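You operate a simulated robot arm through the tools that you are given. There is no shell and no other tool. Be economical: measure what you need, move in short steps, check, and stop when the job is done.

The job below is to be done with a simulated two-armed robot. You get a single attempt, and the scene is never put back.

## Task
Wipe up the spill on the top of the steel bench with the cloth and put it back.

The check looks at the end state, three seconds after you hand in, the way a careful person would. Anything else that was tipped, shoved, dropped, spilled or broken makes it a failure. Flat cloth is picked up by pressing the open fingertips on it (5 to 10 N) and closing them slowly along it; thin cloth reads only 2 to 8 mm in the jaws.

## Robot
Two 7-joint arms with two-finger parallel grippers on one trunk, on a base that drives. Base frame: it is fixed to the floor where the robot stands at the start and does not move with it; the origin is under the middle of the robot, x ahead of it, y to its left, z up; the surface under the hand at the start is at about z = 0.86. Units: m, degrees, N and s.
The left shoulder is at the start at [0.02, 0.138, 1.2], the right one opposite. With the tool pointing down near the work surface each hand reaches from about 0.1 to 0.5 m from the robot's upright axis, wherever it stands, measured 20 degrees to its own side. Payload 1.57 kg a hand.
The tool frame of a hand sits at the grasp point between the pads (the TCP): z along the fingers, y along the line on which they close. The tips reach 0.03 m beyond it. The gripper opens to 0.08 m. The fingers are 0.017 m wide and 0.012 m thick; the gripper's body (0.04 by 0.082 m) begins 0.08 m behind the TCP.
Orientation is that of the tool frame in the base frame, as a unit quaternion [x, y, z, w]. With the fingers straight down and closing along the base's y, the tool's x points along the base's -x, its y along +y and its z along -z.

## Interface
- The arms move only by the tool step_arm. It takes "left_commands", "right_commands" or both (then of equal length, played together; a hand with none holds still); each is a list that holds one entry, the list of rows, each a list of 7 numbers: the turn, a rotation vector about the base's x, y, z in rad, then the shift along the base's x, y, z in cm, then the gripper command, from -1 (shut) to 1 (fully open), values between in proportion. In form: [[[wx, wy, wz, tx, ty, tz, fingers], ...]]. A call has 1 to 20 rows; each row is the pose to reach, as a shift and turn from the pose commanded when the call began. Each row takes 0.2 s and may step no farther than 0.05 m and 8.6 degrees from the row before; otherwise, or with a gripper value out of range, the whole call is refused. A pose out of reach is approached as far as the arm can. The call stops where the force on the tool passes 40 N (or 10 N more than at its start, if that is more) or the arm is blocked; 0.2 s more then pass. Each finger travels about 0.045 m/s and halts on what it meets, pressing with about 37 N; the grip force reading is that of the motor and also rises with nothing between the fingers. The clock runs only during rows and for 0.2 s after the last one: add rows that repeat a pose to give the fingers time. The reply holds the time, the measured pose of the TCP, the force on the tool along the base axes, the opening and the grip force, in the units named above and with some noise, with the torque about the TCP (base axes, N m) and any sound that the robot's microphone picked up, and new pictures: "show" is both (left out), scene, wrist or none (wrist: the cameras of the hands that moved).
- Cameras (640 x 400 px; columns grow to the right, rows downward): "scene" is now at [0.187, 0.042, 1.1181]; the picture's right is [0.43, -0.90, 0.00], its down [-0.20, -0.09, -0.98] and it looks along [0.88, 0.42, -0.22] (base axes); focal length 214 px, centre (320, 200). "left" rides on the left gripper at [0.072, 0.007, -0.122] in its tool frame; the picture's right is [-0.09, 1.00, 0.00], its down [-0.84, -0.08, -0.54] and it looks along [-0.54, -0.05, 0.84] (tool axes); focal length 238 px, centre (320, 200). "right" rides on the right gripper at [0.072, -0.007, -0.122] in its tool frame; the picture's right is [0.09, 1.00, 0.00], its down [-0.84, 0.08, -0.54] and it looks along [-0.54, 0.05, 0.84] (tool axes); focal length 238 px, centre (320, 200). There is no depth. A picture from a camera that has moved, and an enlarged one, comes with that camera's place and axes in the base frame and with its lens.
- move_column(by): slides the trunk up (or, below 0, down) by that many m; the arms and the scene camera ride with it, the base frame stays. It gives what a move gives, with no picture.
- base_move(legs): drives the robot by 1 to 6 legs, each [ahead, left, turn to the left] in m, m and degrees, along the robot's own axes; the way and the turn of a leg run together, so that a leg with both is an arc; at most 1.5 m and 180 degrees a leg. The arms and the cameras ride along, it lands a little off, and it stops where it bumps. It gives what a move gives, and a new picture of the scene camera.
- head_to(pan, tilt): turns the head with the scene camera to pan (to the left, within 60 degrees either way) and tilt (down, from -29 to 69), counted from straight ahead of the robot. It gives what a move gives, and a new picture of the scene camera.
- inspect(camera, box): a new picture of the part [left, top, right, bottom] of that camera's present view, enlarged. No time passes.
- job_done(): hands the job in; it is judged then, once.

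Go step by step. Nothing tells you exact positions but the pictures and the camera data: compare them with the known pose of the tool, close in by small moves and look again before you grip or let go. The budget is 120 turns and 260 pictures, counting those below and the enlarged ones. Unless the task says otherwise, let go and move clear before handing in, and close with one line.

The tools are called after "Call:" as a command line: name --argument value ..., lists and objects as JSON in quotes. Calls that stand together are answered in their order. step_arm: Moves the arms, as the interface text tells. Its arguments: {"type":"object","properties":{"left_commands":{"type":"array","items":{"type":"array","items":{"type":"array","items":{"type":"number"}}}},"right_commands":{"type":"array","items":{"type":"array","items":{"type":"array","items":{"type":"number"}}}},"show":{"type":"string","enum":["both","scene","wrist","none"]}},"required":[]} The other tools are called the same way: move_column (by) slides the trunk up or down; base_move (legs) drives the base; head_to (pan, tilt) turns the head that bears the scene camera; inspect (camera, box) takes an enlarged picture of a part of a camera's view; job_done () hands the job in.

At the start:

```text
clock: 0.0
left_ee_pos: [0.2265, 0.3371, 1.0564]
left_tool_rot: [-0.029, 0.979, 0.043, -0.198]
left_contact_force: [-0.2, -0.4, -0.3]
left_ft_torque: [0.0, 0.02, 0.01]
left_finger_gap: 0.0798
left_grasp_force: 0.1
right_ee_pos: [0.3327, 0.0271, 1.0873]
right_tool_rot: [0.0, 0.995, -0.002, -0.096]
right_contact_force: [-0.5, -0.6, -1.4]
right_ft_torque: [-0.01, 0.02, 0.02]
right_finger_gap: 0.0802
right_grasp_force: 0.1
trunk travel left (down, up): [-0.575, 0.665]
robot x, y, heading: [-0.0011, -0.0009, -0.2]
head pan, tilt: [25.7, 12.6]
```

scene: 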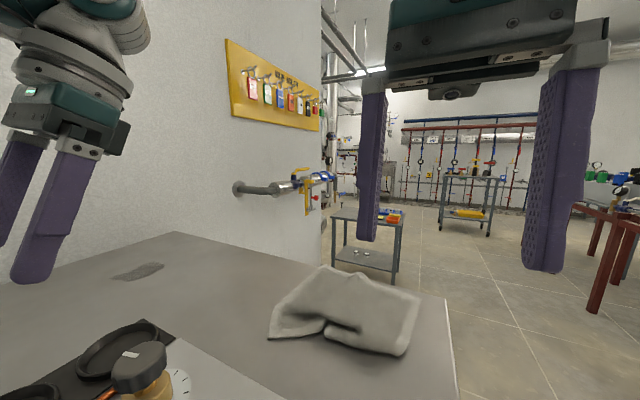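
right: 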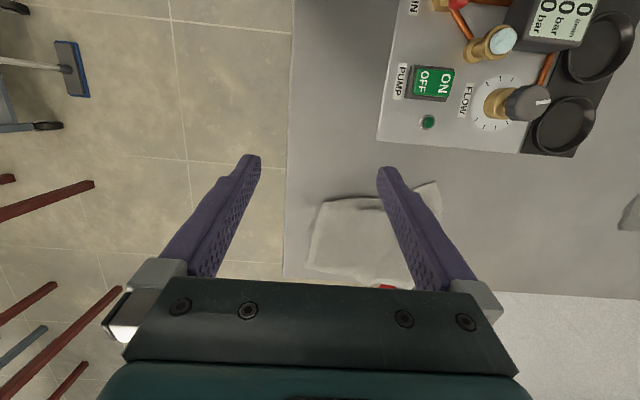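
left: 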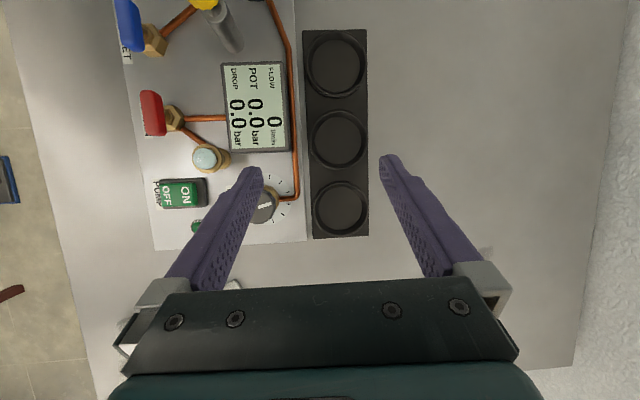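

I see a crumpled grey cloth near (0.48, 0.14) on the bench and a dark grey patch near (0.40, 0.58) that may be the spill. I'll take a closer look at both.

Call:
inspect --camera "scene" --box '[60, 220, 260, 345]'

Call:
head_to --pan 45 --tilt 50

Call:
head_to --pan 0 --tilt 50

```text
3.20 times, centred on (160, 282) of scene
camera zoom: at [0.187, 0.042, 1.1181], right [0.43, -0.9, 0.0], down [-0.2, -0.09, -0.98], along [0.88, 0.42, -0.22], focal length 686 px, centre (832, -64)
```

zoom: 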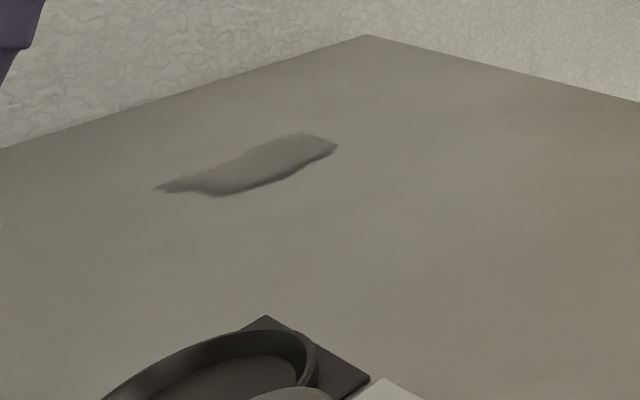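

```text
clock: 1.0
left_ee_pos: [0.2266, 0.3373, 1.0565]
left_tool_rot: [-0.03, 0.978, 0.043, -0.2]
left_contact_force: [-0.5, 0.0, -0.2]
left_ft_torque: [-0.02, 0.02, 0.02]
left_finger_gap: 0.0799
left_grasp_force: 0.0
right_ee_pos: [0.3324, 0.0273, 1.0859]
right_tool_rot: [0.0, 0.995, -0.003, -0.098]
right_contact_force: [0.4, -0.6, 0.7]
right_ft_torque: [-0.03, -0.02, 0.01]
right_finger_gap: 0.0802
right_grasp_force: 0.1
trunk travel left (down, up): [-0.575, 0.665]
robot x, y, heading: [-0.0005, 0.0019, -0.2]
head pan, tilt: [45.0, 50.0]
camera scene: at [0.1575, 0.0561, 1.0605], right [0.71, -0.71, 0.0], down [-0.54, -0.54, -0.64], along [0.46, 0.45, -0.77], focal length 214 px, centre (320, 200)
```

scene: 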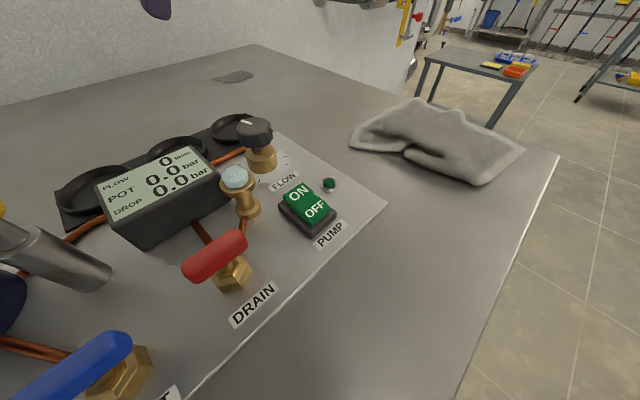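

```text
clock: 2.1
left_ee_pos: [0.2268, 0.3377, 1.0559]
left_tool_rot: [-0.03, 0.978, 0.042, -0.2]
left_contact_force: [0.2, -0.4, 0.7]
left_ft_torque: [-0.01, -0.01, 0.02]
left_finger_gap: 0.0802
left_grasp_force: 0.0
right_ee_pos: [0.3316, 0.0268, 1.0854]
right_tool_rot: [0.0, 0.995, -0.003, -0.098]
right_contact_force: [-0.2, 0.5, 0.0]
right_ft_torque: [0.02, -0.02, -0.01]
right_finger_gap: 0.0801
right_grasp_force: 0.0
trunk travel left (down, up): [-0.575, 0.665]
robot x, y, heading: [0.0024, 0.0021, -0.0]
head pan, tilt: [0.0, 50.0]
camera scene: at [0.18, 0.0017, 1.0605], right [0.0, -1.0, 0.0], down [-0.77, 0.0, -0.64], along [0.64, 0.0, -0.77], focal length 214 px, centre (320, 200)
```

scene: 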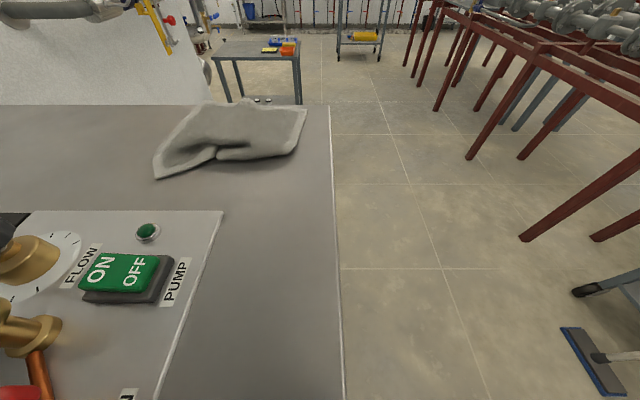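

The spill is near (0.40, 0.58), and the cloth is roughly 0.16 m wide with its centre around (0.49, 0.13). Both are out of reach from here, so I'll check the bench front and what stands to the left before driving.

Call:
head_to --pan 60 --tilt 30

Call:
head_to --pan 60 --tilt 69

Call:
head_to --pan 0 --tilt 69

```text
clock: 3.5
left_ee_pos: [0.226, 0.3356, 1.0561]
left_tool_rot: [-0.03, 0.978, 0.043, -0.2]
left_contact_force: [-0.5, -0.1, 0.5]
left_ft_torque: [0.01, 0.02, -0.01]
left_finger_gap: 0.0804
left_grasp_force: 0.1
right_ee_pos: [0.3315, 0.0267, 1.085]
right_tool_rot: [0.0, 0.995, -0.003, -0.098]
right_contact_force: [0.1, -1.3, -0.4]
right_ft_torque: [0.04, -0.03, -0.01]
right_finger_gap: 0.0801
right_grasp_force: 0.1
trunk travel left (down, up): [-0.575, 0.665]
robot x, y, heading: [0.0023, -0.0009, -0.1]
head pan, tilt: [60.0, 30.0]
camera scene: at [0.1482, 0.0799, 1.09], right [0.87, -0.5, 0.0], down [-0.25, -0.43, -0.87], along [0.43, 0.75, -0.5], focal length 214 px, centre (320, 200)
```

scene: 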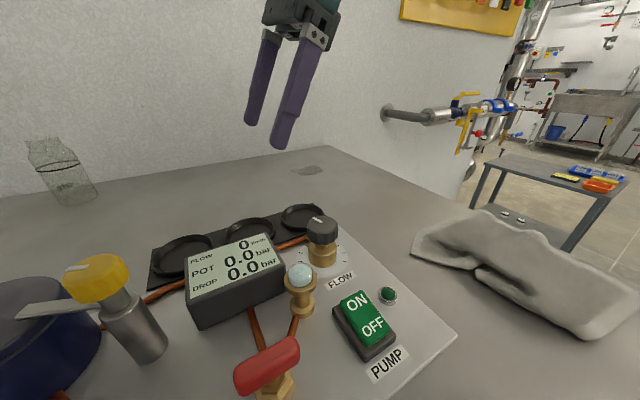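

```text
clock: 4.5
left_ee_pos: [0.2278, 0.337, 1.0564]
left_tool_rot: [-0.03, 0.978, 0.043, -0.2]
left_contact_force: [-0.5, 0.2, -0.4]
left_ft_torque: [0.01, 0.02, -0.01]
left_finger_gap: 0.08
left_grasp_force: 0.0
right_ee_pos: [0.3316, 0.0271, 1.0868]
right_tool_rot: [-0.001, 0.995, -0.003, -0.098]
right_contact_force: [-0.3, -0.1, 0.8]
right_ft_torque: [-0.03, -0.02, 0.0]
right_finger_gap: 0.08
right_grasp_force: 0.2
trunk travel left (down, up): [-0.575, 0.665]
robot x, y, heading: [0.0, 0.0029, 0.0]
head pan, tilt: [60.0, 68.8]
camera scene: at [0.1309, 0.0501, 1.0386], right [0.87, -0.5, 0.0], down [-0.47, -0.81, -0.36], along [0.18, 0.31, -0.93], focal length 214 px, centre (320, 200)
```

scene: 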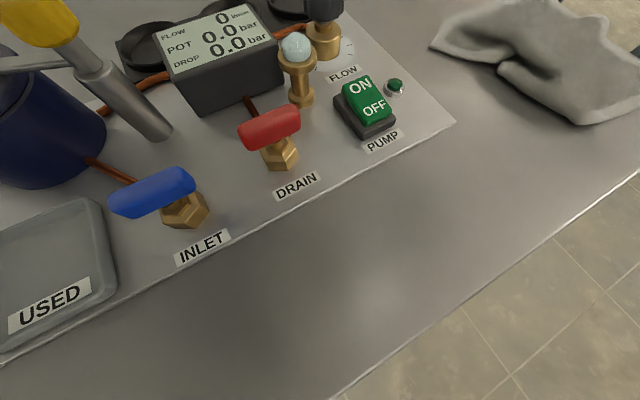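

```text
clock: 5.8
left_ee_pos: [0.2261, 0.3364, 1.0565]
left_tool_rot: [-0.03, 0.978, 0.043, -0.2]
left_contact_force: [0.1, 0.5, 0.4]
left_ft_torque: [0.02, -0.02, -0.03]
left_finger_gap: 0.0801
left_grasp_force: 0.1
right_ee_pos: [0.3322, 0.0262, 1.0868]
right_tool_rot: [0.0, 0.995, -0.003, -0.097]
right_contact_force: [-0.1, -0.1, -0.8]
right_ft_torque: [0.02, -0.01, -0.02]
right_finger_gap: 0.0801
right_grasp_force: 0.0
trunk travel left (down, up): [-0.575, 0.665]
robot x, y, heading: [-0.0015, 0.0026, -0.0]
head pan, tilt: [0.0, 68.8]
camera scene: at [0.1589, 0.0016, 1.0385], right [0.0, -1.0, 0.0], down [-0.93, 0.0, -0.36], along [0.36, 0.0, -0.93], focal length 214 px, centre (320, 200)
```

scene: 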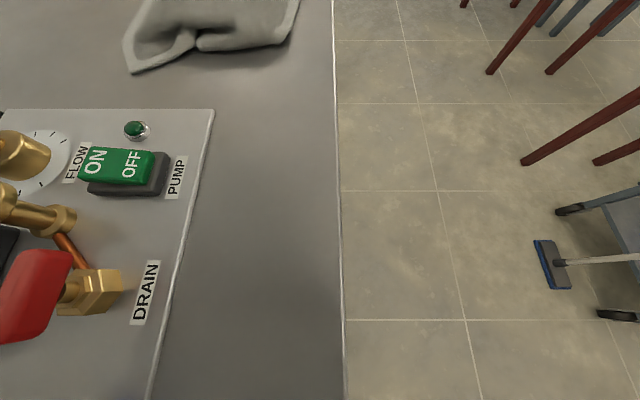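

The bench top seems to run right under my torso, with its front edge at y ≈ -0.02, so I need to know how the base stands relative to it. I'll swing the right hand over the floor and look back at my own body.

Call:
step_arm --right_commands '[[[0, 0.0, 0, 0, -5, 0, 1], [0, 0.0, 0, 0, -10, 0, 1], [0, 0.14, 0, 1, -15, 0, 1], [0, 0.28, 0, 2, -20, 0, 1], [0, 0.42, 0, 3, -24, 0, 1], [0, 0.56, 0, 4, -26, 0, 1], [0, 0.7, 0, 5, -28, 0, 1], [0, 0.84, 0, 6, -28, 0, 1], [0, 0.98, 0, 6, -28, 0, 1], [0, 1.1, 0, 6, -28, 0, 1], [0, 1.1, 0, 6, -28, 0, 1]]]' --show "both"

```text
refused: row 3 steps farther than a row can; nothing moved
```

Call:
step_arm --right_commands '[[[0, 0.0, 0, 0, -4.8, 0, 1], [0, 0.0, 0, 0, -9.6, 0, 1], [0, 0.14, 0, 1, -14, 0, 1], [0, 0.28, 0, 2, -18, 0, 1], [0, 0.42, 0, 3, -22, 0, 1], [0, 0.56, 0, 4, -25, 0, 1], [0, 0.7, 0, 5, -28, 0, 1], [0, 0.84, 0, 6, -28, 0, 1], [0, 0.98, 0, 6, -28, 0, 1], [0, 1.1, 0, 6, -28, 0, 1], [0, 1.1, 0, 6, -28, 0, 1]]]' --show "both"

```text
clock: 7.0
left_ee_pos: [0.2255, 0.3367, 1.0564]
left_tool_rot: [-0.03, 0.978, 0.044, -0.201]
left_contact_force: [-0.1, 0.1, 0.1]
left_ft_torque: [0.0, -0.05, -0.01]
left_finger_gap: 0.0801
left_grasp_force: 0.1
right_ee_pos: [0.327, -0.1316, 1.0361]
right_tool_rot: [-0.054, 0.925, 0.099, -0.363]
right_contact_force: [-0.2, 0.1, -0.1]
right_ft_torque: [-0.02, 0.0, 0.0]
right_finger_gap: 0.0801
right_grasp_force: 0.1
right hand out of reach, approached as far as the arm can: row 5
trunk travel left (down, up): [-0.575, 0.665]
robot x, y, heading: [0.0003, 0.0017, -0.0]
head pan, tilt: [0.0, 68.8]
stopped in row 5 (right hand): the arm was blocked; the commanded pose is now the measured one
camera scene: at [0.1589, 0.0015, 1.0386], right [0.0, -1.0, 0.0], down [-0.93, 0.0, -0.36], along [0.36, 0.0, -0.93], focal length 214 px, centre (320, 200)
camera right: at [0.3569, -0.169, 1.1703], right [-0.09, 0.95, 0.28], down [0.98, 0.14, -0.15], along [-0.18, 0.26, -0.95], focal length 238 px, centre (320, 200)
```

scene: 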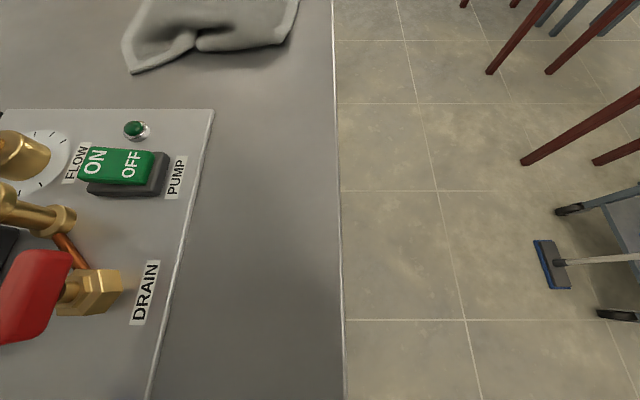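
right: 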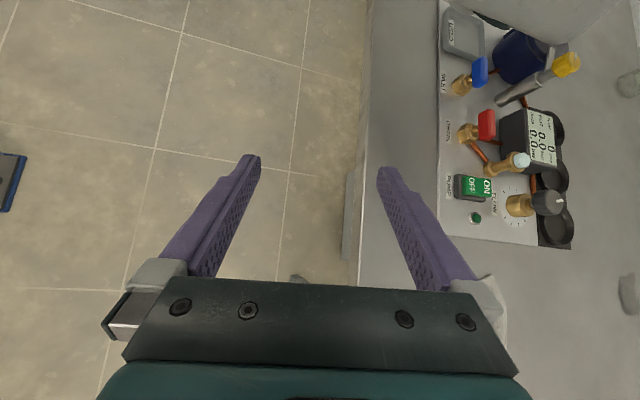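

The bench front is clearly visible, but my body isn't in view. I'll yaw the right hand so its wide view axis runs back toward the robot.

Call:
step_arm --right_commands '[[[0, 0, 0.14, 0, 0, 1, 1], [0, 0, 0.28, 0, 0, 2, 1], [0, 0, 0.42, 0, 0, 3, 1], [0, 0, 0.56, 0, 0, 4, 1], [0, 0, 0.7, 0, 0, 5, 1], [0, 0, 0.84, 0, 0, 5, 1], [0, 0, 0.98, 0, 0, 5, 1], [0, 0, 1.12, 0, 0, 5, 1], [0, 0, 1.26, 0, 0, 5, 1], [0, 0, 1.4, 0, 0, 5, 1]]]' --show "wrist"

```text
clock: 7.8
left_ee_pos: [0.226, 0.3387, 1.0556]
left_tool_rot: [-0.029, 0.978, 0.044, -0.203]
left_contact_force: [-0.8, -0.2, 0.3]
left_ft_torque: [0.02, 0.01, -0.02]
left_finger_gap: 0.0799
left_grasp_force: 0.2
right_ee_pos: [0.2739, -0.1284, 1.0182]
right_tool_rot: [-0.241, 0.863, 0.038, -0.443]
right_contact_force: [0.1, 1.3, -0.2]
right_ft_torque: [0.0, 0.01, 0.01]
right_finger_gap: 0.0799
right_grasp_force: 0.1
right hand out of reach, approached as far as the arm can: row 1, 2, 3, 4
trunk travel left (down, up): [-0.575, 0.665]
robot x, y, heading: [-0.0028, -0.0006, 0.2]
head pan, tilt: [0.0, 68.8]
stopped in row 4 (right hand): the arm was blocked; the commanded pose is now the measured one
camera right: at [0.3358, -0.1482, 1.1447], right [-0.43, 0.84, 0.35], down [0.81, 0.52, -0.28], along [-0.41, 0.16, -0.9], focal length 238 px, centre (320, 200)
```

right: 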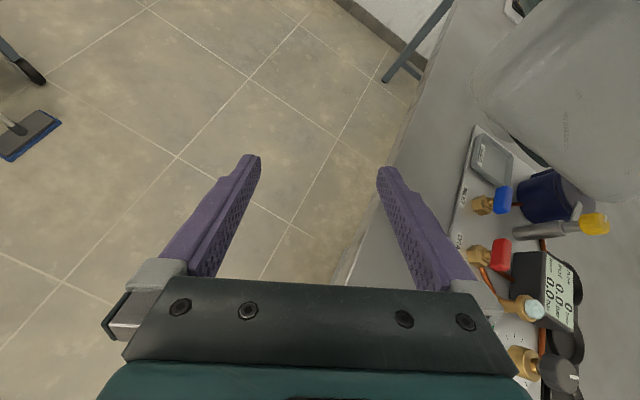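

I'd like to know what that pale rounded body at the top right is, so I'll enlarge it.

Call:
inspect --camera "right" --box '[400, 0, 640, 150]'

Call:
inspect --camera "left" --box '[0, 0, 640, 400]'

```text
2.67 times, centred on (520, 75) of right
camera zoom: at [0.3358, -0.1482, 1.1447], right [-0.43, 0.84, 0.35], down [0.81, 0.52, -0.28], along [-0.41, 0.16, -0.9], focal length 636 px, centre (-213, 533)
```

zoom: 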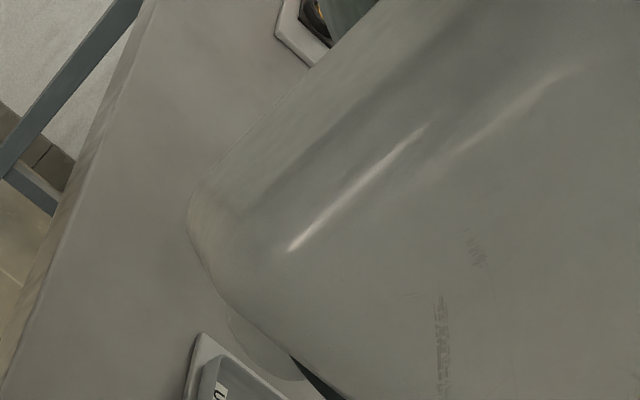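

```text
1.00 times, centred on (320, 200) of left (not enlarged: the box is as wide or as high as the picture)
camera zoom: at [0.2087, 0.3297, 1.1955], right [0.04, 1.0, 0.06], down [0.99, -0.05, 0.16], along [0.16, 0.05, -0.99], focal length 238 px, centre (320, 200)
```

zoom: 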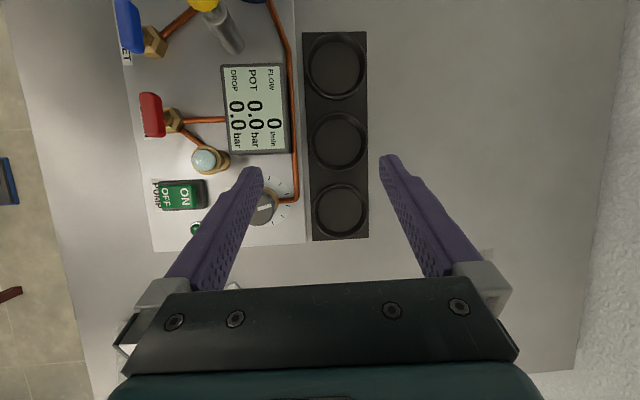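

My torso turns out to hang above the bench with a clear gap, and the wall is at y ≈ 0.76. I'll stand in front of the bench turned about 70° left, so the cloth and the spill both lie straight ahead on the left arm's side. First I'll drive out a bit.

Call:
base_move --legs '[[0, -0.28, 0], [0.42, 0, 0]]'

```text
clock: 12.0
left_ee_pos: [0.6509, 0.0534, 1.0568]
left_tool_rot: [-0.028, 0.978, 0.043, -0.201]
left_contact_force: [0.8, -1.1, -0.2]
left_ft_torque: [0.01, -0.02, 0.0]
left_finger_gap: 0.0798
left_grasp_force: 0.0
right_ee_pos: [0.6962, -0.4103, 1.0184]
right_tool_rot: [-0.239, 0.864, 0.038, -0.442]
right_contact_force: [-0.3, 0.0, 0.2]
right_ft_torque: [0.02, -0.01, 0.0]
right_finger_gap: 0.0802
right_grasp_force: 0.1
trunk travel left (down, up): [-0.575, 0.665]
robot x, y, heading: [0.423, -0.2802, -0.3]
head pan, tilt: [0.0, 68.8]
camera scene: at [0.5818, -0.2807, 1.0385], right [0.0, -1.0, 0.0], down [-0.93, 0.0, -0.36], along [0.36, 0.0, -0.93], focal length 214 px, centre (320, 200)
```

scene: 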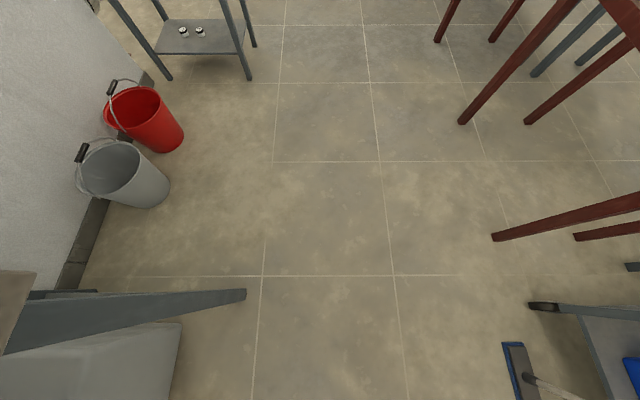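

Driving is free of bumps. Now I'll turn 70° left and look down at the cloth.

Call:
base_move --legs '[[0, 0, 70]]'

Call:
head_to --pan 10 --tilt 40

Call:
inspect --camera "left" --box '[0, 0, 640, 400]'

```text
clock: 15.4
left_ee_pos: [0.1817, 0.0456, 1.0555]
left_tool_rot: [-0.588, 0.783, -0.08, -0.189]
left_contact_force: [-0.2, -0.4, 0.1]
left_ft_torque: [0.02, -0.03, -0.01]
left_finger_gap: 0.0799
left_grasp_force: 0.1
right_ee_pos: [0.6361, -0.0674, 1.0177]
right_tool_rot: [0.693, -0.567, 0.225, 0.384]
right_contact_force: [-0.3, 0.8, 0.7]
right_ft_torque: [0.02, 0.0, 0.02]
right_finger_gap: 0.08
right_grasp_force: 0.0
trunk travel left (down, up): [-0.575, 0.665]
robot x, y, heading: [0.4203, -0.2788, 70.3]
head pan, tilt: [0.0, 68.8]
camera scene: at [0.4785, -0.1334, 1.0385], right [0.94, -0.34, 0.0], down [-0.31, -0.88, -0.36], along [0.12, 0.34, -0.93], focal length 214 px, centre (320, 200)
```

scene: 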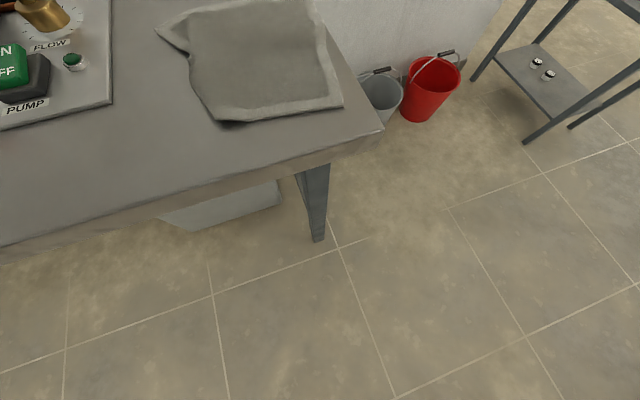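

```text
clock: 16.4
left_ee_pos: [0.1816, 0.0453, 1.0559]
left_tool_rot: [-0.588, 0.782, -0.082, -0.19]
left_contact_force: [-0.1, 0.3, -1.2]
left_ft_torque: [0.02, -0.03, -0.02]
left_finger_gap: 0.08
left_grasp_force: 0.1
right_ee_pos: [0.636, -0.0675, 1.0184]
right_tool_rot: [0.693, -0.567, 0.224, 0.384]
right_contact_force: [0.4, 0.1, 0.7]
right_ft_torque: [0.0, 0.02, 0.0]
right_finger_gap: 0.0799
right_grasp_force: 0.0
trunk travel left (down, up): [-0.575, 0.665]
robot x, y, heading: [0.4232, -0.2815, 70.4]
head pan, tilt: [10.0, 40.0]
camera scene: at [0.474, -0.1023, 1.0746], right [0.99, -0.17, 0.0], down [-0.11, -0.63, -0.77], along [0.13, 0.75, -0.64], focal length 214 px, centre (320, 200)
```

scene: 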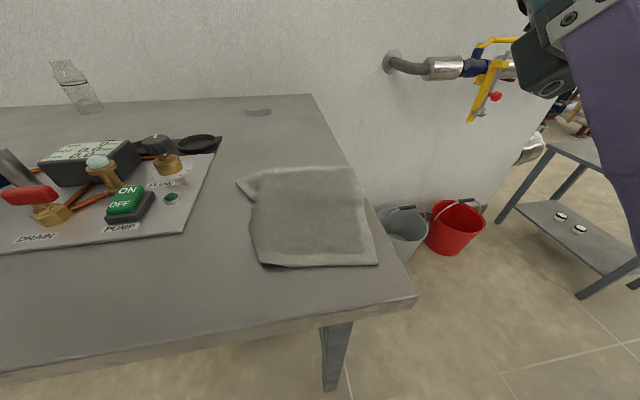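

```text
1.00 times, centred on (320, 200) of left (not enlarged: the box is as wide or as high as the picture)
camera zoom: at [0.183, 0.0257, 1.1956], right [-0.92, 0.38, 0.06], down [0.38, 0.91, 0.16], along [0.01, 0.17, -0.99], focal length 238 px, centre (320, 200)
```

zoom: 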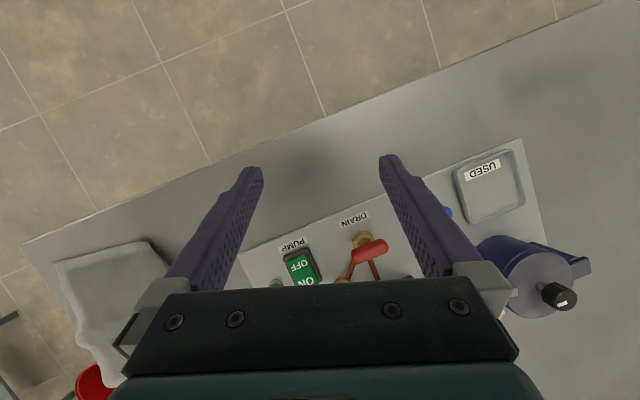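

The cloth lies fairly flat with corners about (0.43, 0.04), (0.56, 0.02), (0.59, 0.23) and (0.39, 0.21). I'll bring the left hand over its centre with the fingers straight down.

Call:
step_arm --left_commands '[[[0.04, -0.025, -0.007, 3.4, 0.8, 0, 1], [0.08, -0.05, -0.013, 6.8, 1.6, 0, 1], [0.12, -0.073, -0.02, 10.2, 2.5, 0, 1], [0.16, -0.098, -0.026, 13.6, 3.3, 0, 1], [0.2, -0.122, -0.033, 17, 4.1, 0, 1], [0.24, -0.147, -0.04, 20.4, 5, -1, 1], [0.28, -0.171, -0.046, 23.8, 5.8, -2, 1], [0.32, -0.196, -0.053, 27.2, 6.6, -4, 1], [0.354, -0.22, -0.059, 30.8, 7.5, -6, 1], [0.354, -0.22, -0.059, 30.8, 7.5, -8, 1]]]'

```text
clock: 18.6
left_ee_pos: [0.4885, 0.1197, 0.9747]
left_tool_rot: [-0.576, 0.818, -0.001, 0.002]
left_contact_force: [0.8, -0.6, 0.2]
left_ft_torque: [-0.01, 0.0, -0.01]
left_finger_gap: 0.0799
left_grasp_force: 0.1
right_ee_pos: [0.634, -0.0663, 1.0182]
right_tool_rot: [0.694, -0.566, 0.224, 0.384]
right_contact_force: [0.1, 0.3, 0.2]
right_ft_torque: [0.02, 0.03, 0.03]
right_finger_gap: 0.0801
right_grasp_force: 0.1
trunk travel left (down, up): [-0.575, 0.665]
robot x, y, heading: [0.4201, -0.2824, 70.3]
head pan, tilt: [10.0, 40.0]
camera scene: at [0.474, -0.1023, 1.0747], right [0.99, -0.17, 0.0], down [-0.11, -0.63, -0.77], along [0.13, 0.76, -0.64], focal length 214 px, centre (320, 200)
camera left: at [0.4584, 0.054, 1.0963], right [-0.91, 0.42, 0.0], down [0.35, 0.76, 0.54], along [0.23, 0.49, -0.84], focal length 238 px, centre (320, 200)
```

scene: 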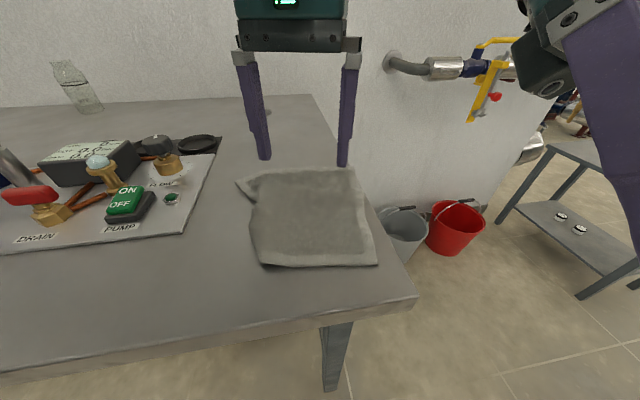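
left: 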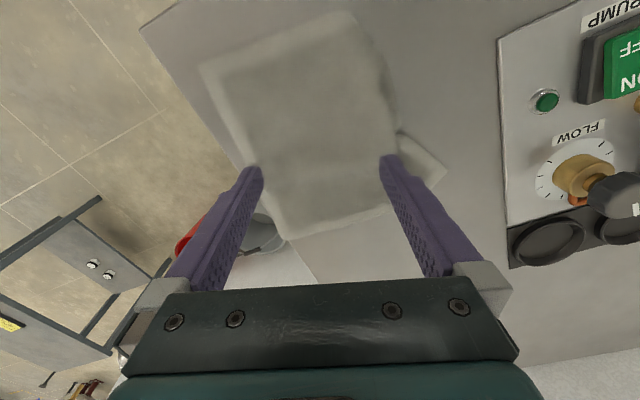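

The fingers sit above the middle of the cloth. I'll lower them gently until they press on it.

Call:
step_arm --left_commands '[[[0, 0, 0, 0, 0, -3, 1], [0, 0, 0, 0, 0, -5.5, 1], [0, 0, 0, 0, 0, -7, 1], [0, 0, 0, 0, 0, -7.5, 1], [0, 0, 0, 0, 0, -7.5, 1]]]' --show "wrist"

```text
clock: 19.8
left_ee_pos: [0.4887, 0.1215, 0.901]
left_tool_rot: [-0.576, 0.817, 0.0, 0.001]
left_contact_force: [-2.0, -0.2, 7.7]
left_ft_torque: [0.09, 0.28, 0.02]
left_finger_gap: 0.0799
left_grasp_force: 0.1
right_ee_pos: [0.635, -0.0659, 1.0186]
right_tool_rot: [0.694, -0.567, 0.224, 0.383]
right_contact_force: [1.0, -1.0, -0.3]
right_ft_torque: [0.01, 0.03, 0.02]
right_finger_gap: 0.0798
right_grasp_force: 0.1
trunk travel left (down, up): [-0.575, 0.665]
robot x, y, heading: [0.4251, -0.2825, 70.3]
head pan, tilt: [10.0, 40.0]
camera left: at [0.4583, 0.0552, 1.0221], right [-0.91, 0.42, 0.0], down [0.35, 0.76, 0.54], along [0.23, 0.49, -0.84], focal length 238 px, centre (320, 200)
```

left: 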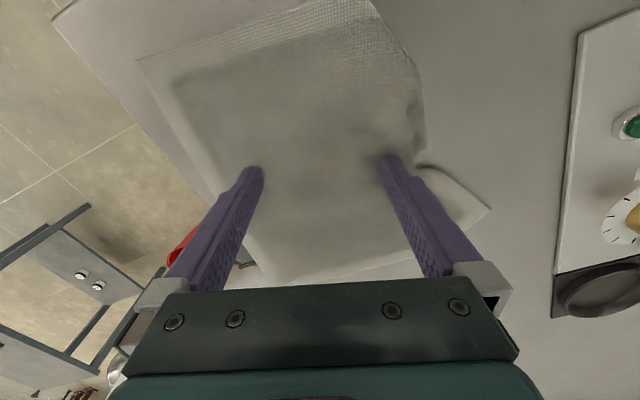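

The contact force is about 8 N, which is right for gripping. Now I'll close slowly along the cloth.

Call:
step_arm --left_commands '[[[0, 0, 0, 0, 0, 0, 0.87], [0, 0, 0, 0, 0, 0, 0.74], [0, 0, 0, 0, 0, 0, 0.61], [0, 0, 0, 0, 0, 0, 0.48], [0, 0, 0, 0, 0, 0, 0.35], [0, 0, 0, 0, 0, 0, 0.22], [0, 0, 0, 0, 0, 0, 0.09], [0, 0, 0, 0, 0, 0, -0.04], [0, 0, 0, 0, 0, 0, -0.17], [0, 0, 0, 0, 0, 0, -0.3], [0, 0, 0, 0, 0, 0, -0.43], [0, 0, 0, 0, 0, 0, -0.56], [0, 0, 0, 0, 0, 0, -0.7], [0, 0, 0, 0, 0, 0, -0.85], [0, 0, 0, 0, 0, 0, -1], [0, 0, 0, 0, 0, 0, -1], [0, 0, 0, 0, 0, 0, -1]]]'

```text
clock: 23.4
left_ee_pos: [0.4891, 0.1217, 0.9007]
left_tool_rot: [-0.577, 0.817, 0.001, 0.002]
left_contact_force: [-1.2, 1.2, 6.6]
left_ft_torque: [0.09, 0.06, 0.02]
left_finger_gap: 0.0043
left_grasp_force: 25.0
right_ee_pos: [0.6348, -0.0649, 1.0182]
right_tool_rot: [0.694, -0.566, 0.225, 0.383]
right_contact_force: [-0.2, 0.7, 0.2]
right_ft_torque: [0.01, 0.03, 0.01]
right_finger_gap: 0.0802
right_grasp_force: 0.1
trunk travel left (down, up): [-0.575, 0.665]
robot x, y, heading: [0.4219, -0.2786, 70.5]
head pan, tilt: [10.0, 40.0]
camera scene: at [0.4739, -0.1017, 1.0748], right [0.99, -0.17, 0.0], down [-0.11, -0.63, -0.77], along [0.13, 0.76, -0.64], focal length 214 px, centre (320, 200)
camera left: at [0.4583, 0.0554, 1.0221], right [-0.91, 0.42, 0.0], down [0.35, 0.76, 0.54], along [0.23, 0.49, -0.84], focal length 238 px, centre (320, 200)
```

scene: 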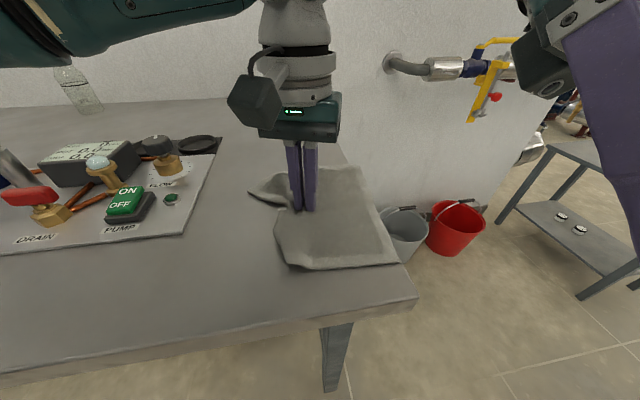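
left: 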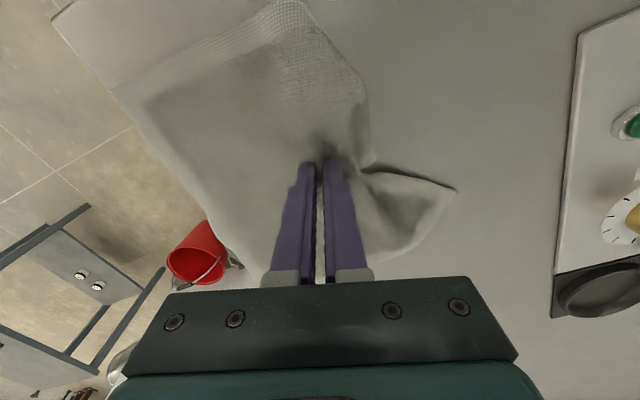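

The gap reads 4.3 mm, so cloth is between the fingers. I'll lift it straight up and check.

Call:
step_arm --left_commands '[[[0, 0, 0, 0, 0, 2, -1], [0, 0, 0, 0, 0, 4, -1], [0, 0, 0, 0, 0, 6, -1], [0, 0, 0, 0, 0, 8, -1], [0, 0, 0, 0, 0, 10, -1], [0, 0, 0, 0, 0, 12, -1], [0, 0, 0, 0, 0, 14, -1], [0, 0, 0, 0, 0, 14, -1]]]'

```text
clock: 25.2
left_ee_pos: [0.4892, 0.1208, 1.0402]
left_tool_rot: [-0.576, 0.817, 0.0, 0.001]
left_contact_force: [0.4, -0.4, -0.3]
left_ft_torque: [0.02, 0.0, 0.04]
left_finger_gap: 0.0043
left_grasp_force: 25.2
right_ee_pos: [0.6359, -0.0653, 1.0179]
right_tool_rot: [0.694, -0.566, 0.225, 0.384]
right_contact_force: [-0.6, 0.5, -0.2]
right_ft_torque: [0.01, -0.03, -0.01]
right_finger_gap: 0.0798
right_grasp_force: 0.1
trunk travel left (down, up): [-0.575, 0.665]
robot x, y, heading: [0.4194, -0.2802, 70.2]
head pan, tilt: [10.0, 40.0]
camera scene: at [0.474, -0.1022, 1.0746], right [0.99, -0.17, 0.0], down [-0.11, -0.63, -0.77], along [0.13, 0.76, -0.64], focal length 214 px, centre (320, 200)
camera left: at [0.4595, 0.055, 1.1616], right [-0.91, 0.42, 0.0], down [0.35, 0.76, 0.54], along [0.23, 0.49, -0.84], focal length 238 px, centre (320, 200)
```

scene: 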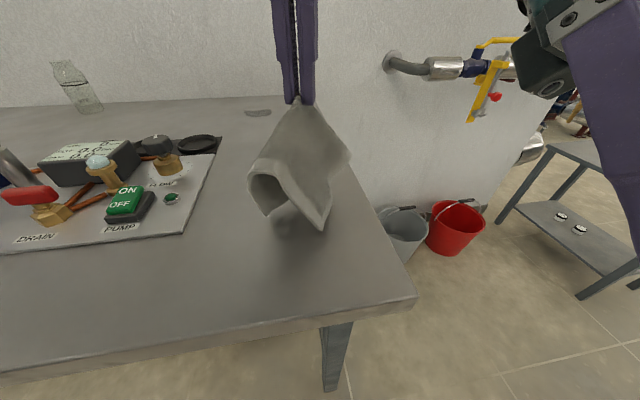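
left: 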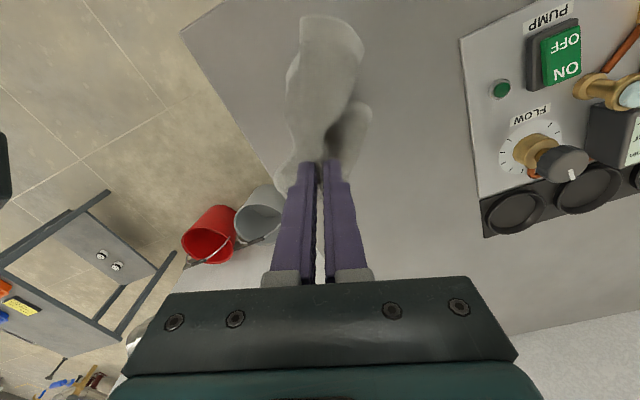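

The cloth is held and hangs clear of the bench. I'll drive the robot toward the spill, keeping clear of the panel.

Call:
step_arm --left_commands '[[[0, 0, 0, 0, 0, 2, -1], [0, 0, 0, 0, 0, 4, -1]]]' --show "none"

Call:
base_move --legs '[[0.366, 0.195, 0]]'

Call:
head_to --pan 30 --tilt 45

Call:
inspect --camera "left" --box '[0, 0, 640, 400]'

```text
clock: 25.8
left_ee_pos: [0.4893, 0.1204, 1.0812]
left_tool_rot: [-0.577, 0.817, 0.0, 0.001]
left_contact_force: [0.2, 0.5, -0.1]
left_ft_torque: [-0.01, -0.01, 0.02]
left_finger_gap: 0.0039
left_grasp_force: 24.5
right_ee_pos: [0.6365, -0.0669, 1.0176]
right_tool_rot: [0.693, -0.567, 0.224, 0.384]
right_contact_force: [0.4, 0.4, 0.1]
right_ft_torque: [-0.02, 0.03, 0.01]
right_finger_gap: 0.08
right_grasp_force: 0.1
trunk travel left (down, up): [-0.575, 0.665]
robot x, y, heading: [0.4253, -0.2799, 70.3]
head pan, tilt: [10.0, 40.0]
```

```text
clock: 28.3
left_ee_pos: [0.4255, 0.5285, 1.0821]
left_tool_rot: [-0.577, 0.817, -0.001, 0.002]
left_contact_force: [-0.3, 0.2, -0.3]
left_ft_torque: [-0.04, 0.02, -0.01]
left_finger_gap: 0.0041
left_grasp_force: 25.1
right_ee_pos: [0.5708, 0.343, 1.0181]
right_tool_rot: [0.694, -0.566, 0.226, 0.384]
right_contact_force: [0.4, 0.2, 0.5]
right_ft_torque: [0.01, -0.01, -0.03]
right_finger_gap: 0.08
right_grasp_force: 0.1
trunk travel left (down, up): [-0.575, 0.665]
robot x, y, heading: [0.3567, 0.125, 70.5]
head pan, tilt: [10.0, 40.0]
camera scene: at [0.4093, 0.3062, 1.0747], right [0.99, -0.17, 0.0], down [-0.11, -0.63, -0.77], along [0.13, 0.76, -0.64], focal length 214 px, centre (320, 200)
```

scene: 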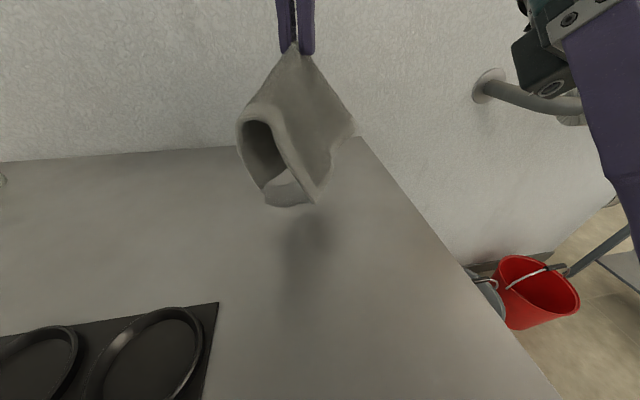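

```text
clock: 29.2
left_ee_pos: [0.4241, 0.5285, 1.0822]
left_tool_rot: [-0.576, 0.817, 0.0, 0.001]
left_contact_force: [0.1, 0.9, -0.3]
left_ft_torque: [0.02, 0.0, 0.03]
left_finger_gap: 0.0042
left_grasp_force: 24.4
right_ee_pos: [0.5706, 0.3418, 1.0182]
right_tool_rot: [0.694, -0.566, 0.224, 0.384]
right_contact_force: [0.2, 0.6, 0.1]
right_ft_torque: [-0.02, 0.0, -0.03]
right_finger_gap: 0.08
right_grasp_force: 0.0
trunk travel left (down, up): [-0.575, 0.665]
robot x, y, heading: [0.3562, 0.1223, 70.5]
head pan, tilt: [30.0, 45.0]
camera scene: at [0.3806, 0.3023, 1.0674], right [0.98, 0.18, 0.0], down [0.13, -0.7, -0.71], along [-0.13, 0.7, -0.71], focal length 214 px, centre (320, 200)
```

scene: 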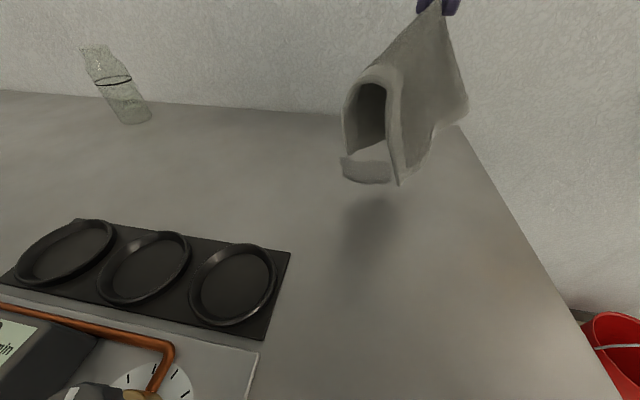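

```text
1.00 times, centred on (320, 200) of left (not enlarged: the box is as wide or as high as the picture)
camera zoom: at [0.3949, 0.463, 1.2025], right [-0.91, 0.42, 0.0], down [0.35, 0.76, 0.54], along [0.23, 0.49, -0.84], focal length 238 px, centre (320, 200)
```

zoom: 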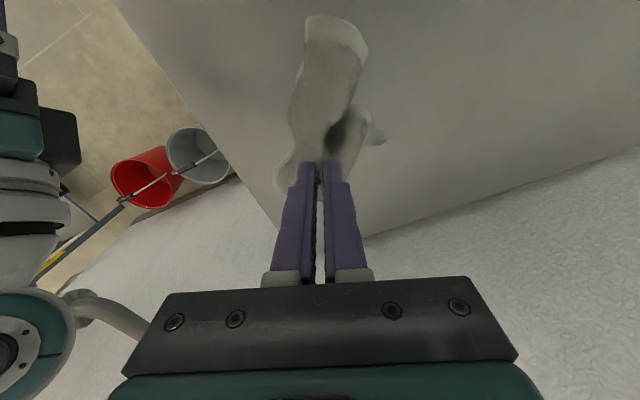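

The spill shows at (0.36–0.44, 0.58) just behind the hanging cloth. I'll lower the cloth onto it.

Call:
step_arm --left_commands '[[[0, 0, 0, -1, 2, -3, -1], [0, 0, 0, -2.4, 5, -5, -1], [0, 0, 0, -2.4, 5, -8, -1], [0, 0, 0, -2.4, 5, -11, -1], [0, 0, 0, -2.4, 5, -14, -1], [0, 0, 0, -2.4, 5, -16, -1], [0, 0, 0, -2.4, 5, -17, -1], [0, 0, 0, -2.4, 5, -17, -1]]]'

```text
clock: 31.0
left_ee_pos: [0.401, 0.5783, 0.9102]
left_tool_rot: [-0.577, 0.817, 0.0, 0.001]
left_contact_force: [-0.7, 0.1, 2.1]
left_ft_torque: [-0.02, 0.02, 0.0]
left_finger_gap: 0.0039
left_grasp_force: 25.1
right_ee_pos: [0.571, 0.3425, 1.0167]
right_tool_rot: [0.694, -0.566, 0.226, 0.384]
right_contact_force: [-1.1, 0.0, -0.6]
right_ft_torque: [-0.03, -0.02, 0.0]
right_finger_gap: 0.0796
right_grasp_force: 0.2
trunk travel left (down, up): [-0.575, 0.665]
robot x, y, heading: [0.357, 0.1241, 70.1]
head pan, tilt: [30.0, 45.0]
camera scene: at [0.3805, 0.3025, 1.0675], right [0.98, 0.18, 0.0], down [0.13, -0.7, -0.71], along [-0.13, 0.7, -0.71], focal length 214 px, centre (320, 200)
camera left: at [0.3702, 0.5127, 1.0321], right [-0.91, 0.42, 0.0], down [0.35, 0.76, 0.54], along [0.23, 0.49, -0.84], focal length 238 px, centre (320, 200)
```

scene: 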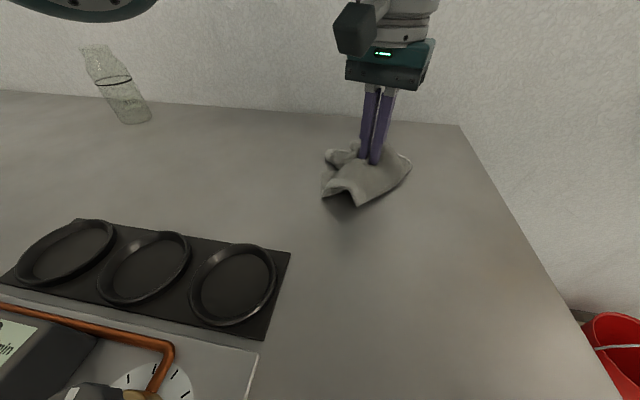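
left: 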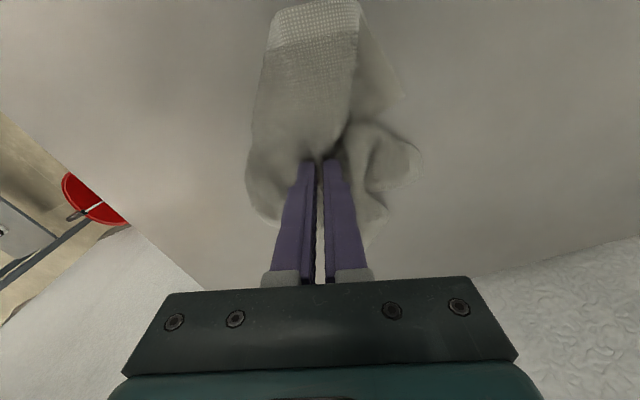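

There is light contact at 2 N. I'll press a little more and wipe with overlapping strokes.

Call:
step_arm --left_commands '[[[0, 0, 0, 0, 0, -0.8, -1], [0, 0, 0, 2.5, 0, -0.9, -1], [0, 0, 0, 5, 0, -0.9, -1], [0, 0, 0, 2.5, 0, -0.9, -1], [0, 0, 0, 0, 0, -0.9, -1], [0, 0, 0, -2.5, 0, -0.9, -1], [0, 0, 0, -5, 0, -0.9, -1], [0, 0, 0, -5, 2.5, -0.9, -1], [0, 0, 0, -2.5, 2.5, -0.9, -1], [0, 0, 0, 0, 2.5, -0.9, -1], [0, 0, 0, 2.5, 2.5, -0.9, -1], [0, 0, 0, 5, 2.5, -0.9, -1], [0, 0, 0, 5, -2.5, -0.9, -1], [0, 0, 0, 2.5, -2.5, -0.9, -1], [0, 0, 0, 0, -2.5, -0.9, -1], [0, 0, 0, -2.5, -2.5, -0.9, -1], [0, 0, 0, -5, -2.5, -0.9, -1], [0, 0, 0, -5, 0, -0.9, -1], [0, 0, 0, -2.5, 0, -0.9, -1], [0, 0, 0, 0, 0, -0.9, -1]]]'

```text
clock: 34.1
left_ee_pos: [0.442, 0.5855, 0.9007]
left_tool_rot: [-0.574, 0.818, 0.0, 0.01]
left_contact_force: [2.1, -1.4, 21.5]
left_ft_torque: [0.0, -0.02, 0.03]
left_finger_gap: 0.0042
left_grasp_force: 24.8
left hand out of reach, approached as far as the arm can: row 11, 12, 13, 14, 15
right_ee_pos: [0.5707, 0.3428, 1.0179]
right_tool_rot: [0.694, -0.567, 0.225, 0.383]
right_contact_force: [0.1, 0.6, 0.6]
right_ft_torque: [0.0, 0.06, -0.01]
right_finger_gap: 0.0802
right_grasp_force: 0.0
trunk travel left (down, up): [-0.575, 0.665]
robot x, y, heading: [0.3632, 0.1297, 70.4]
head pan, tilt: [30.0, 45.0]
stopped in row 15 (left hand): the force on the tool passed its limit at 46 N (the readings are from after the stop); the commanded pose is now the measured one
camera scene: at [0.3812, 0.3033, 1.0676], right [0.98, 0.18, 0.0], down [0.13, -0.69, -0.71], along [-0.13, 0.7, -0.71], focal length 214 px, centre (320, 200)
camera left: at [0.4091, 0.5196, 1.021], right [-0.9, 0.43, -0.01], down [0.35, 0.75, 0.56], along [0.24, 0.5, -0.83], focal length 238 px, centre (320, 200)
```

scene: 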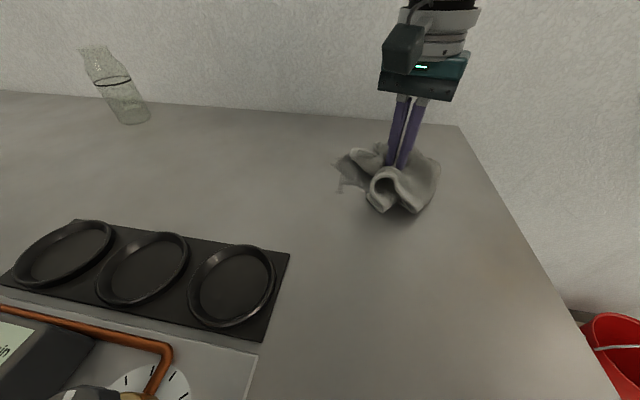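
left: 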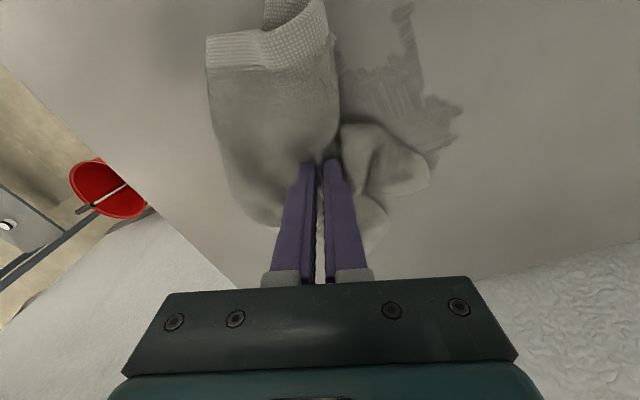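

The arm hit its reach limit at the far side, and part of the spill remains. I'll lift, bring the base closer and look at what's left.

Call:
step_arm --left_commands '[[[0, 0, 0, 0, 0, 2, -1], [0, 0, 0, 0, -3, 5, -1], [0, 0, 0, 0, -6, 9, -1], [0, 0, 0, 0, -10, 12, -1]]]' --show "none"

Call:
base_move --legs '[[0.08, 0.03, 0]]'

Call:
inspect --camera "left" --box '[0, 0, 640, 400]'

```text
clock: 35.1
left_ee_pos: [0.4971, 0.543, 1.0191]
left_tool_rot: [-0.575, 0.818, -0.006, 0.001]
left_contact_force: [0.3, -0.4, -0.1]
left_ft_torque: [0.04, -0.03, 0.02]
left_finger_gap: 0.0044
left_grasp_force: 24.4
left hand out of reach, approached as far as the arm can: row 2, 3, 4
right_ee_pos: [0.5714, 0.3418, 1.0184]
right_tool_rot: [0.693, -0.567, 0.225, 0.384]
right_contact_force: [0.5, -0.3, 0.0]
right_ft_torque: [0.01, 0.0, 0.02]
right_finger_gap: 0.0801
right_grasp_force: 0.0
trunk travel left (down, up): [-0.575, 0.665]
robot x, y, heading: [0.3576, 0.1296, 70.2]
head pan, tilt: [30.0, 45.0]
```

```text
clock: 36.2
left_ee_pos: [0.4972, 0.6278, 1.019]
left_tool_rot: [-0.573, 0.819, -0.004, 0.001]
left_contact_force: [0.2, 0.2, -0.7]
left_ft_torque: [0.0, 0.02, 0.0]
left_finger_gap: 0.0041
left_grasp_force: 24.9
right_ee_pos: [0.5698, 0.4276, 1.0187]
right_tool_rot: [0.693, -0.567, 0.224, 0.385]
right_contact_force: [-0.5, 0.4, 0.1]
right_ft_torque: [0.01, 0.01, 0.01]
right_finger_gap: 0.0801
right_grasp_force: 0.1
trunk travel left (down, up): [-0.575, 0.665]
robot x, y, heading: [0.3577, 0.2128, 69.9]
head pan, tilt: [30.0, 45.0]
camera scene: at [0.3792, 0.3875, 1.0674], right [0.98, 0.18, 0.0], down [0.13, -0.7, -0.71], along [-0.13, 0.7, -0.71], focal length 214 px, centre (320, 200)
```

scene: 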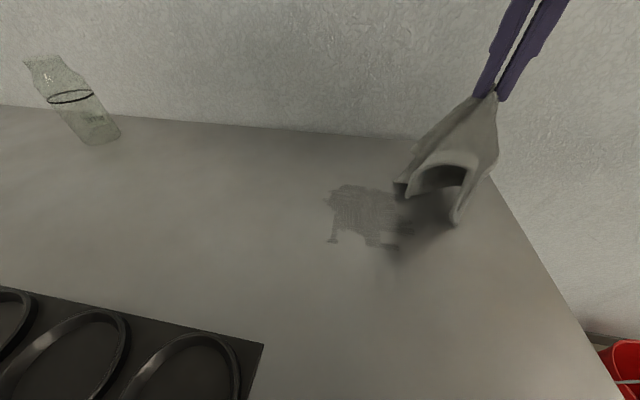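

```text
1.00 times, centred on (320, 200) of left (not enlarged: the box is as wide or as high as the picture)
camera zoom: at [0.4655, 0.5632, 1.1413], right [-0.9, 0.43, -0.01], down [0.36, 0.76, 0.54], along [0.24, 0.49, -0.84], focal length 238 px, centre (320, 200)
```

zoom: 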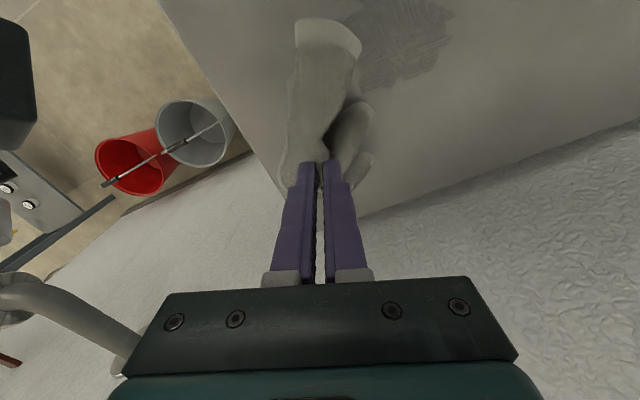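

The wet patch now spans about x 0.345–0.46, y 0.53–0.63, and the arm is a bit off its commanded pose. I'll make a small move to settle it before wiping again.

Call:
step_arm --left_commands '[[[0, 0, 0, 0, 0, 0, -1], [0, 0, 0, 0, 0, 0, -1]]]' --show "none"

```text
clock: 36.8
left_ee_pos: [0.4963, 0.6277, 1.0195]
left_tool_rot: [-0.574, 0.819, -0.004, 0.002]
left_contact_force: [0.2, -1.0, -0.2]
left_ft_torque: [-0.01, 0.0, -0.01]
left_finger_gap: 0.0042
left_grasp_force: 24.8
right_ee_pos: [0.5691, 0.4267, 1.0179]
right_tool_rot: [0.694, -0.566, 0.226, 0.383]
right_contact_force: [0.5, 0.5, -0.4]
right_ft_torque: [-0.01, 0.01, -0.01]
right_finger_gap: 0.0798
right_grasp_force: 0.0
trunk travel left (down, up): [-0.575, 0.665]
robot x, y, heading: [0.3585, 0.2128, 70.3]
head pan, tilt: [30.0, 45.0]
```

Call:
step_arm --left_commands '[[[0, 0, 0, -3, -1, 0, -1], [0, 0, 0, -6, -2, 0, -1], [0, 0, 0, -9, -3, 0, -1], [0, 0, 0, -9.6, -4, -2, -1], [0, 0, 0, -9.6, -4.5, -5, -1], [0, 0, 0, -9.6, -4.5, -8, -1], [0, 0, 0, -9.6, -4.5, -10, -1], [0, 0, 0, -9.6, -4.5, -11, -1], [0, 0, 0, -9.6, -4.5, -11, -1]]]'

```text
clock: 38.6
left_ee_pos: [0.4544, 0.6598, 0.9031]
left_tool_rot: [-0.572, 0.82, 0.0, 0.008]
left_contact_force: [-2.6, -1.8, 25.9]
left_ft_torque: [0.04, 0.25, 0.03]
left_finger_gap: 0.0041
left_grasp_force: 24.6
left hand out of reach, approached as far as the arm can: row 1, 2, 3, 4, 5, 6, 7, 8, 9
right_ee_pos: [0.5686, 0.428, 1.0205]
right_tool_rot: [0.694, -0.566, 0.224, 0.384]
right_contact_force: [0.0, -0.3, -0.1]
right_ft_torque: [0.01, -0.03, 0.02]
right_finger_gap: 0.0801
right_grasp_force: 0.1
trunk travel left (down, up): [-0.575, 0.665]
robot x, y, heading: [0.356, 0.2117, 70.5]
head pan, tilt: [30.0, 45.0]
stopped in row 9 (left hand): the force on the tool passed its limit at 68 N (the readings are from after the stop); the commanded pose is now the measured one
camera scene: at [0.379, 0.3887, 1.068], right [0.98, 0.18, 0.0], down [0.13, -0.69, -0.71], along [-0.13, 0.7, -0.71], focal length 214 px, centre (320, 200)
camera left: at [0.423, 0.593, 1.0231], right [-0.9, 0.43, -0.01], down [0.35, 0.75, 0.55], along [0.24, 0.5, -0.83], focal length 238 px, centre (320, 200)
```

scene: 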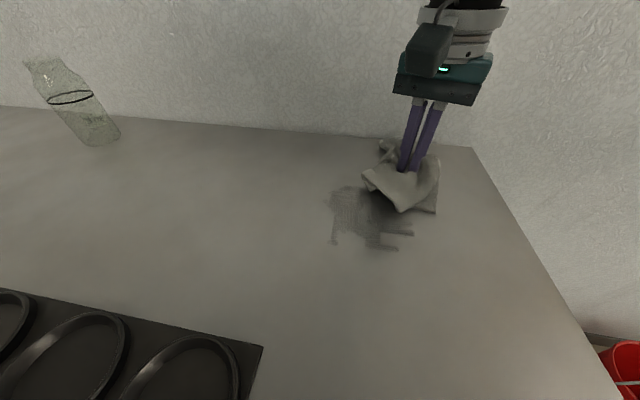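
left: 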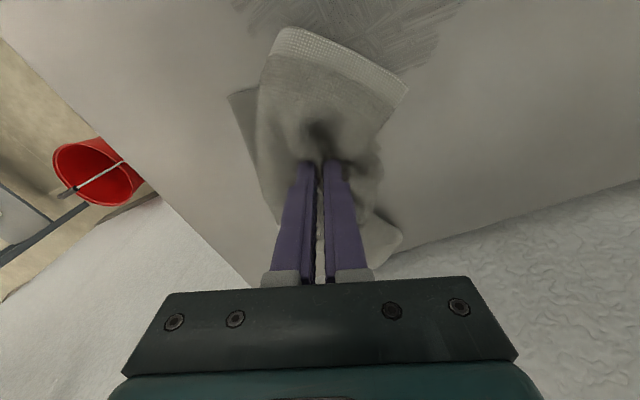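

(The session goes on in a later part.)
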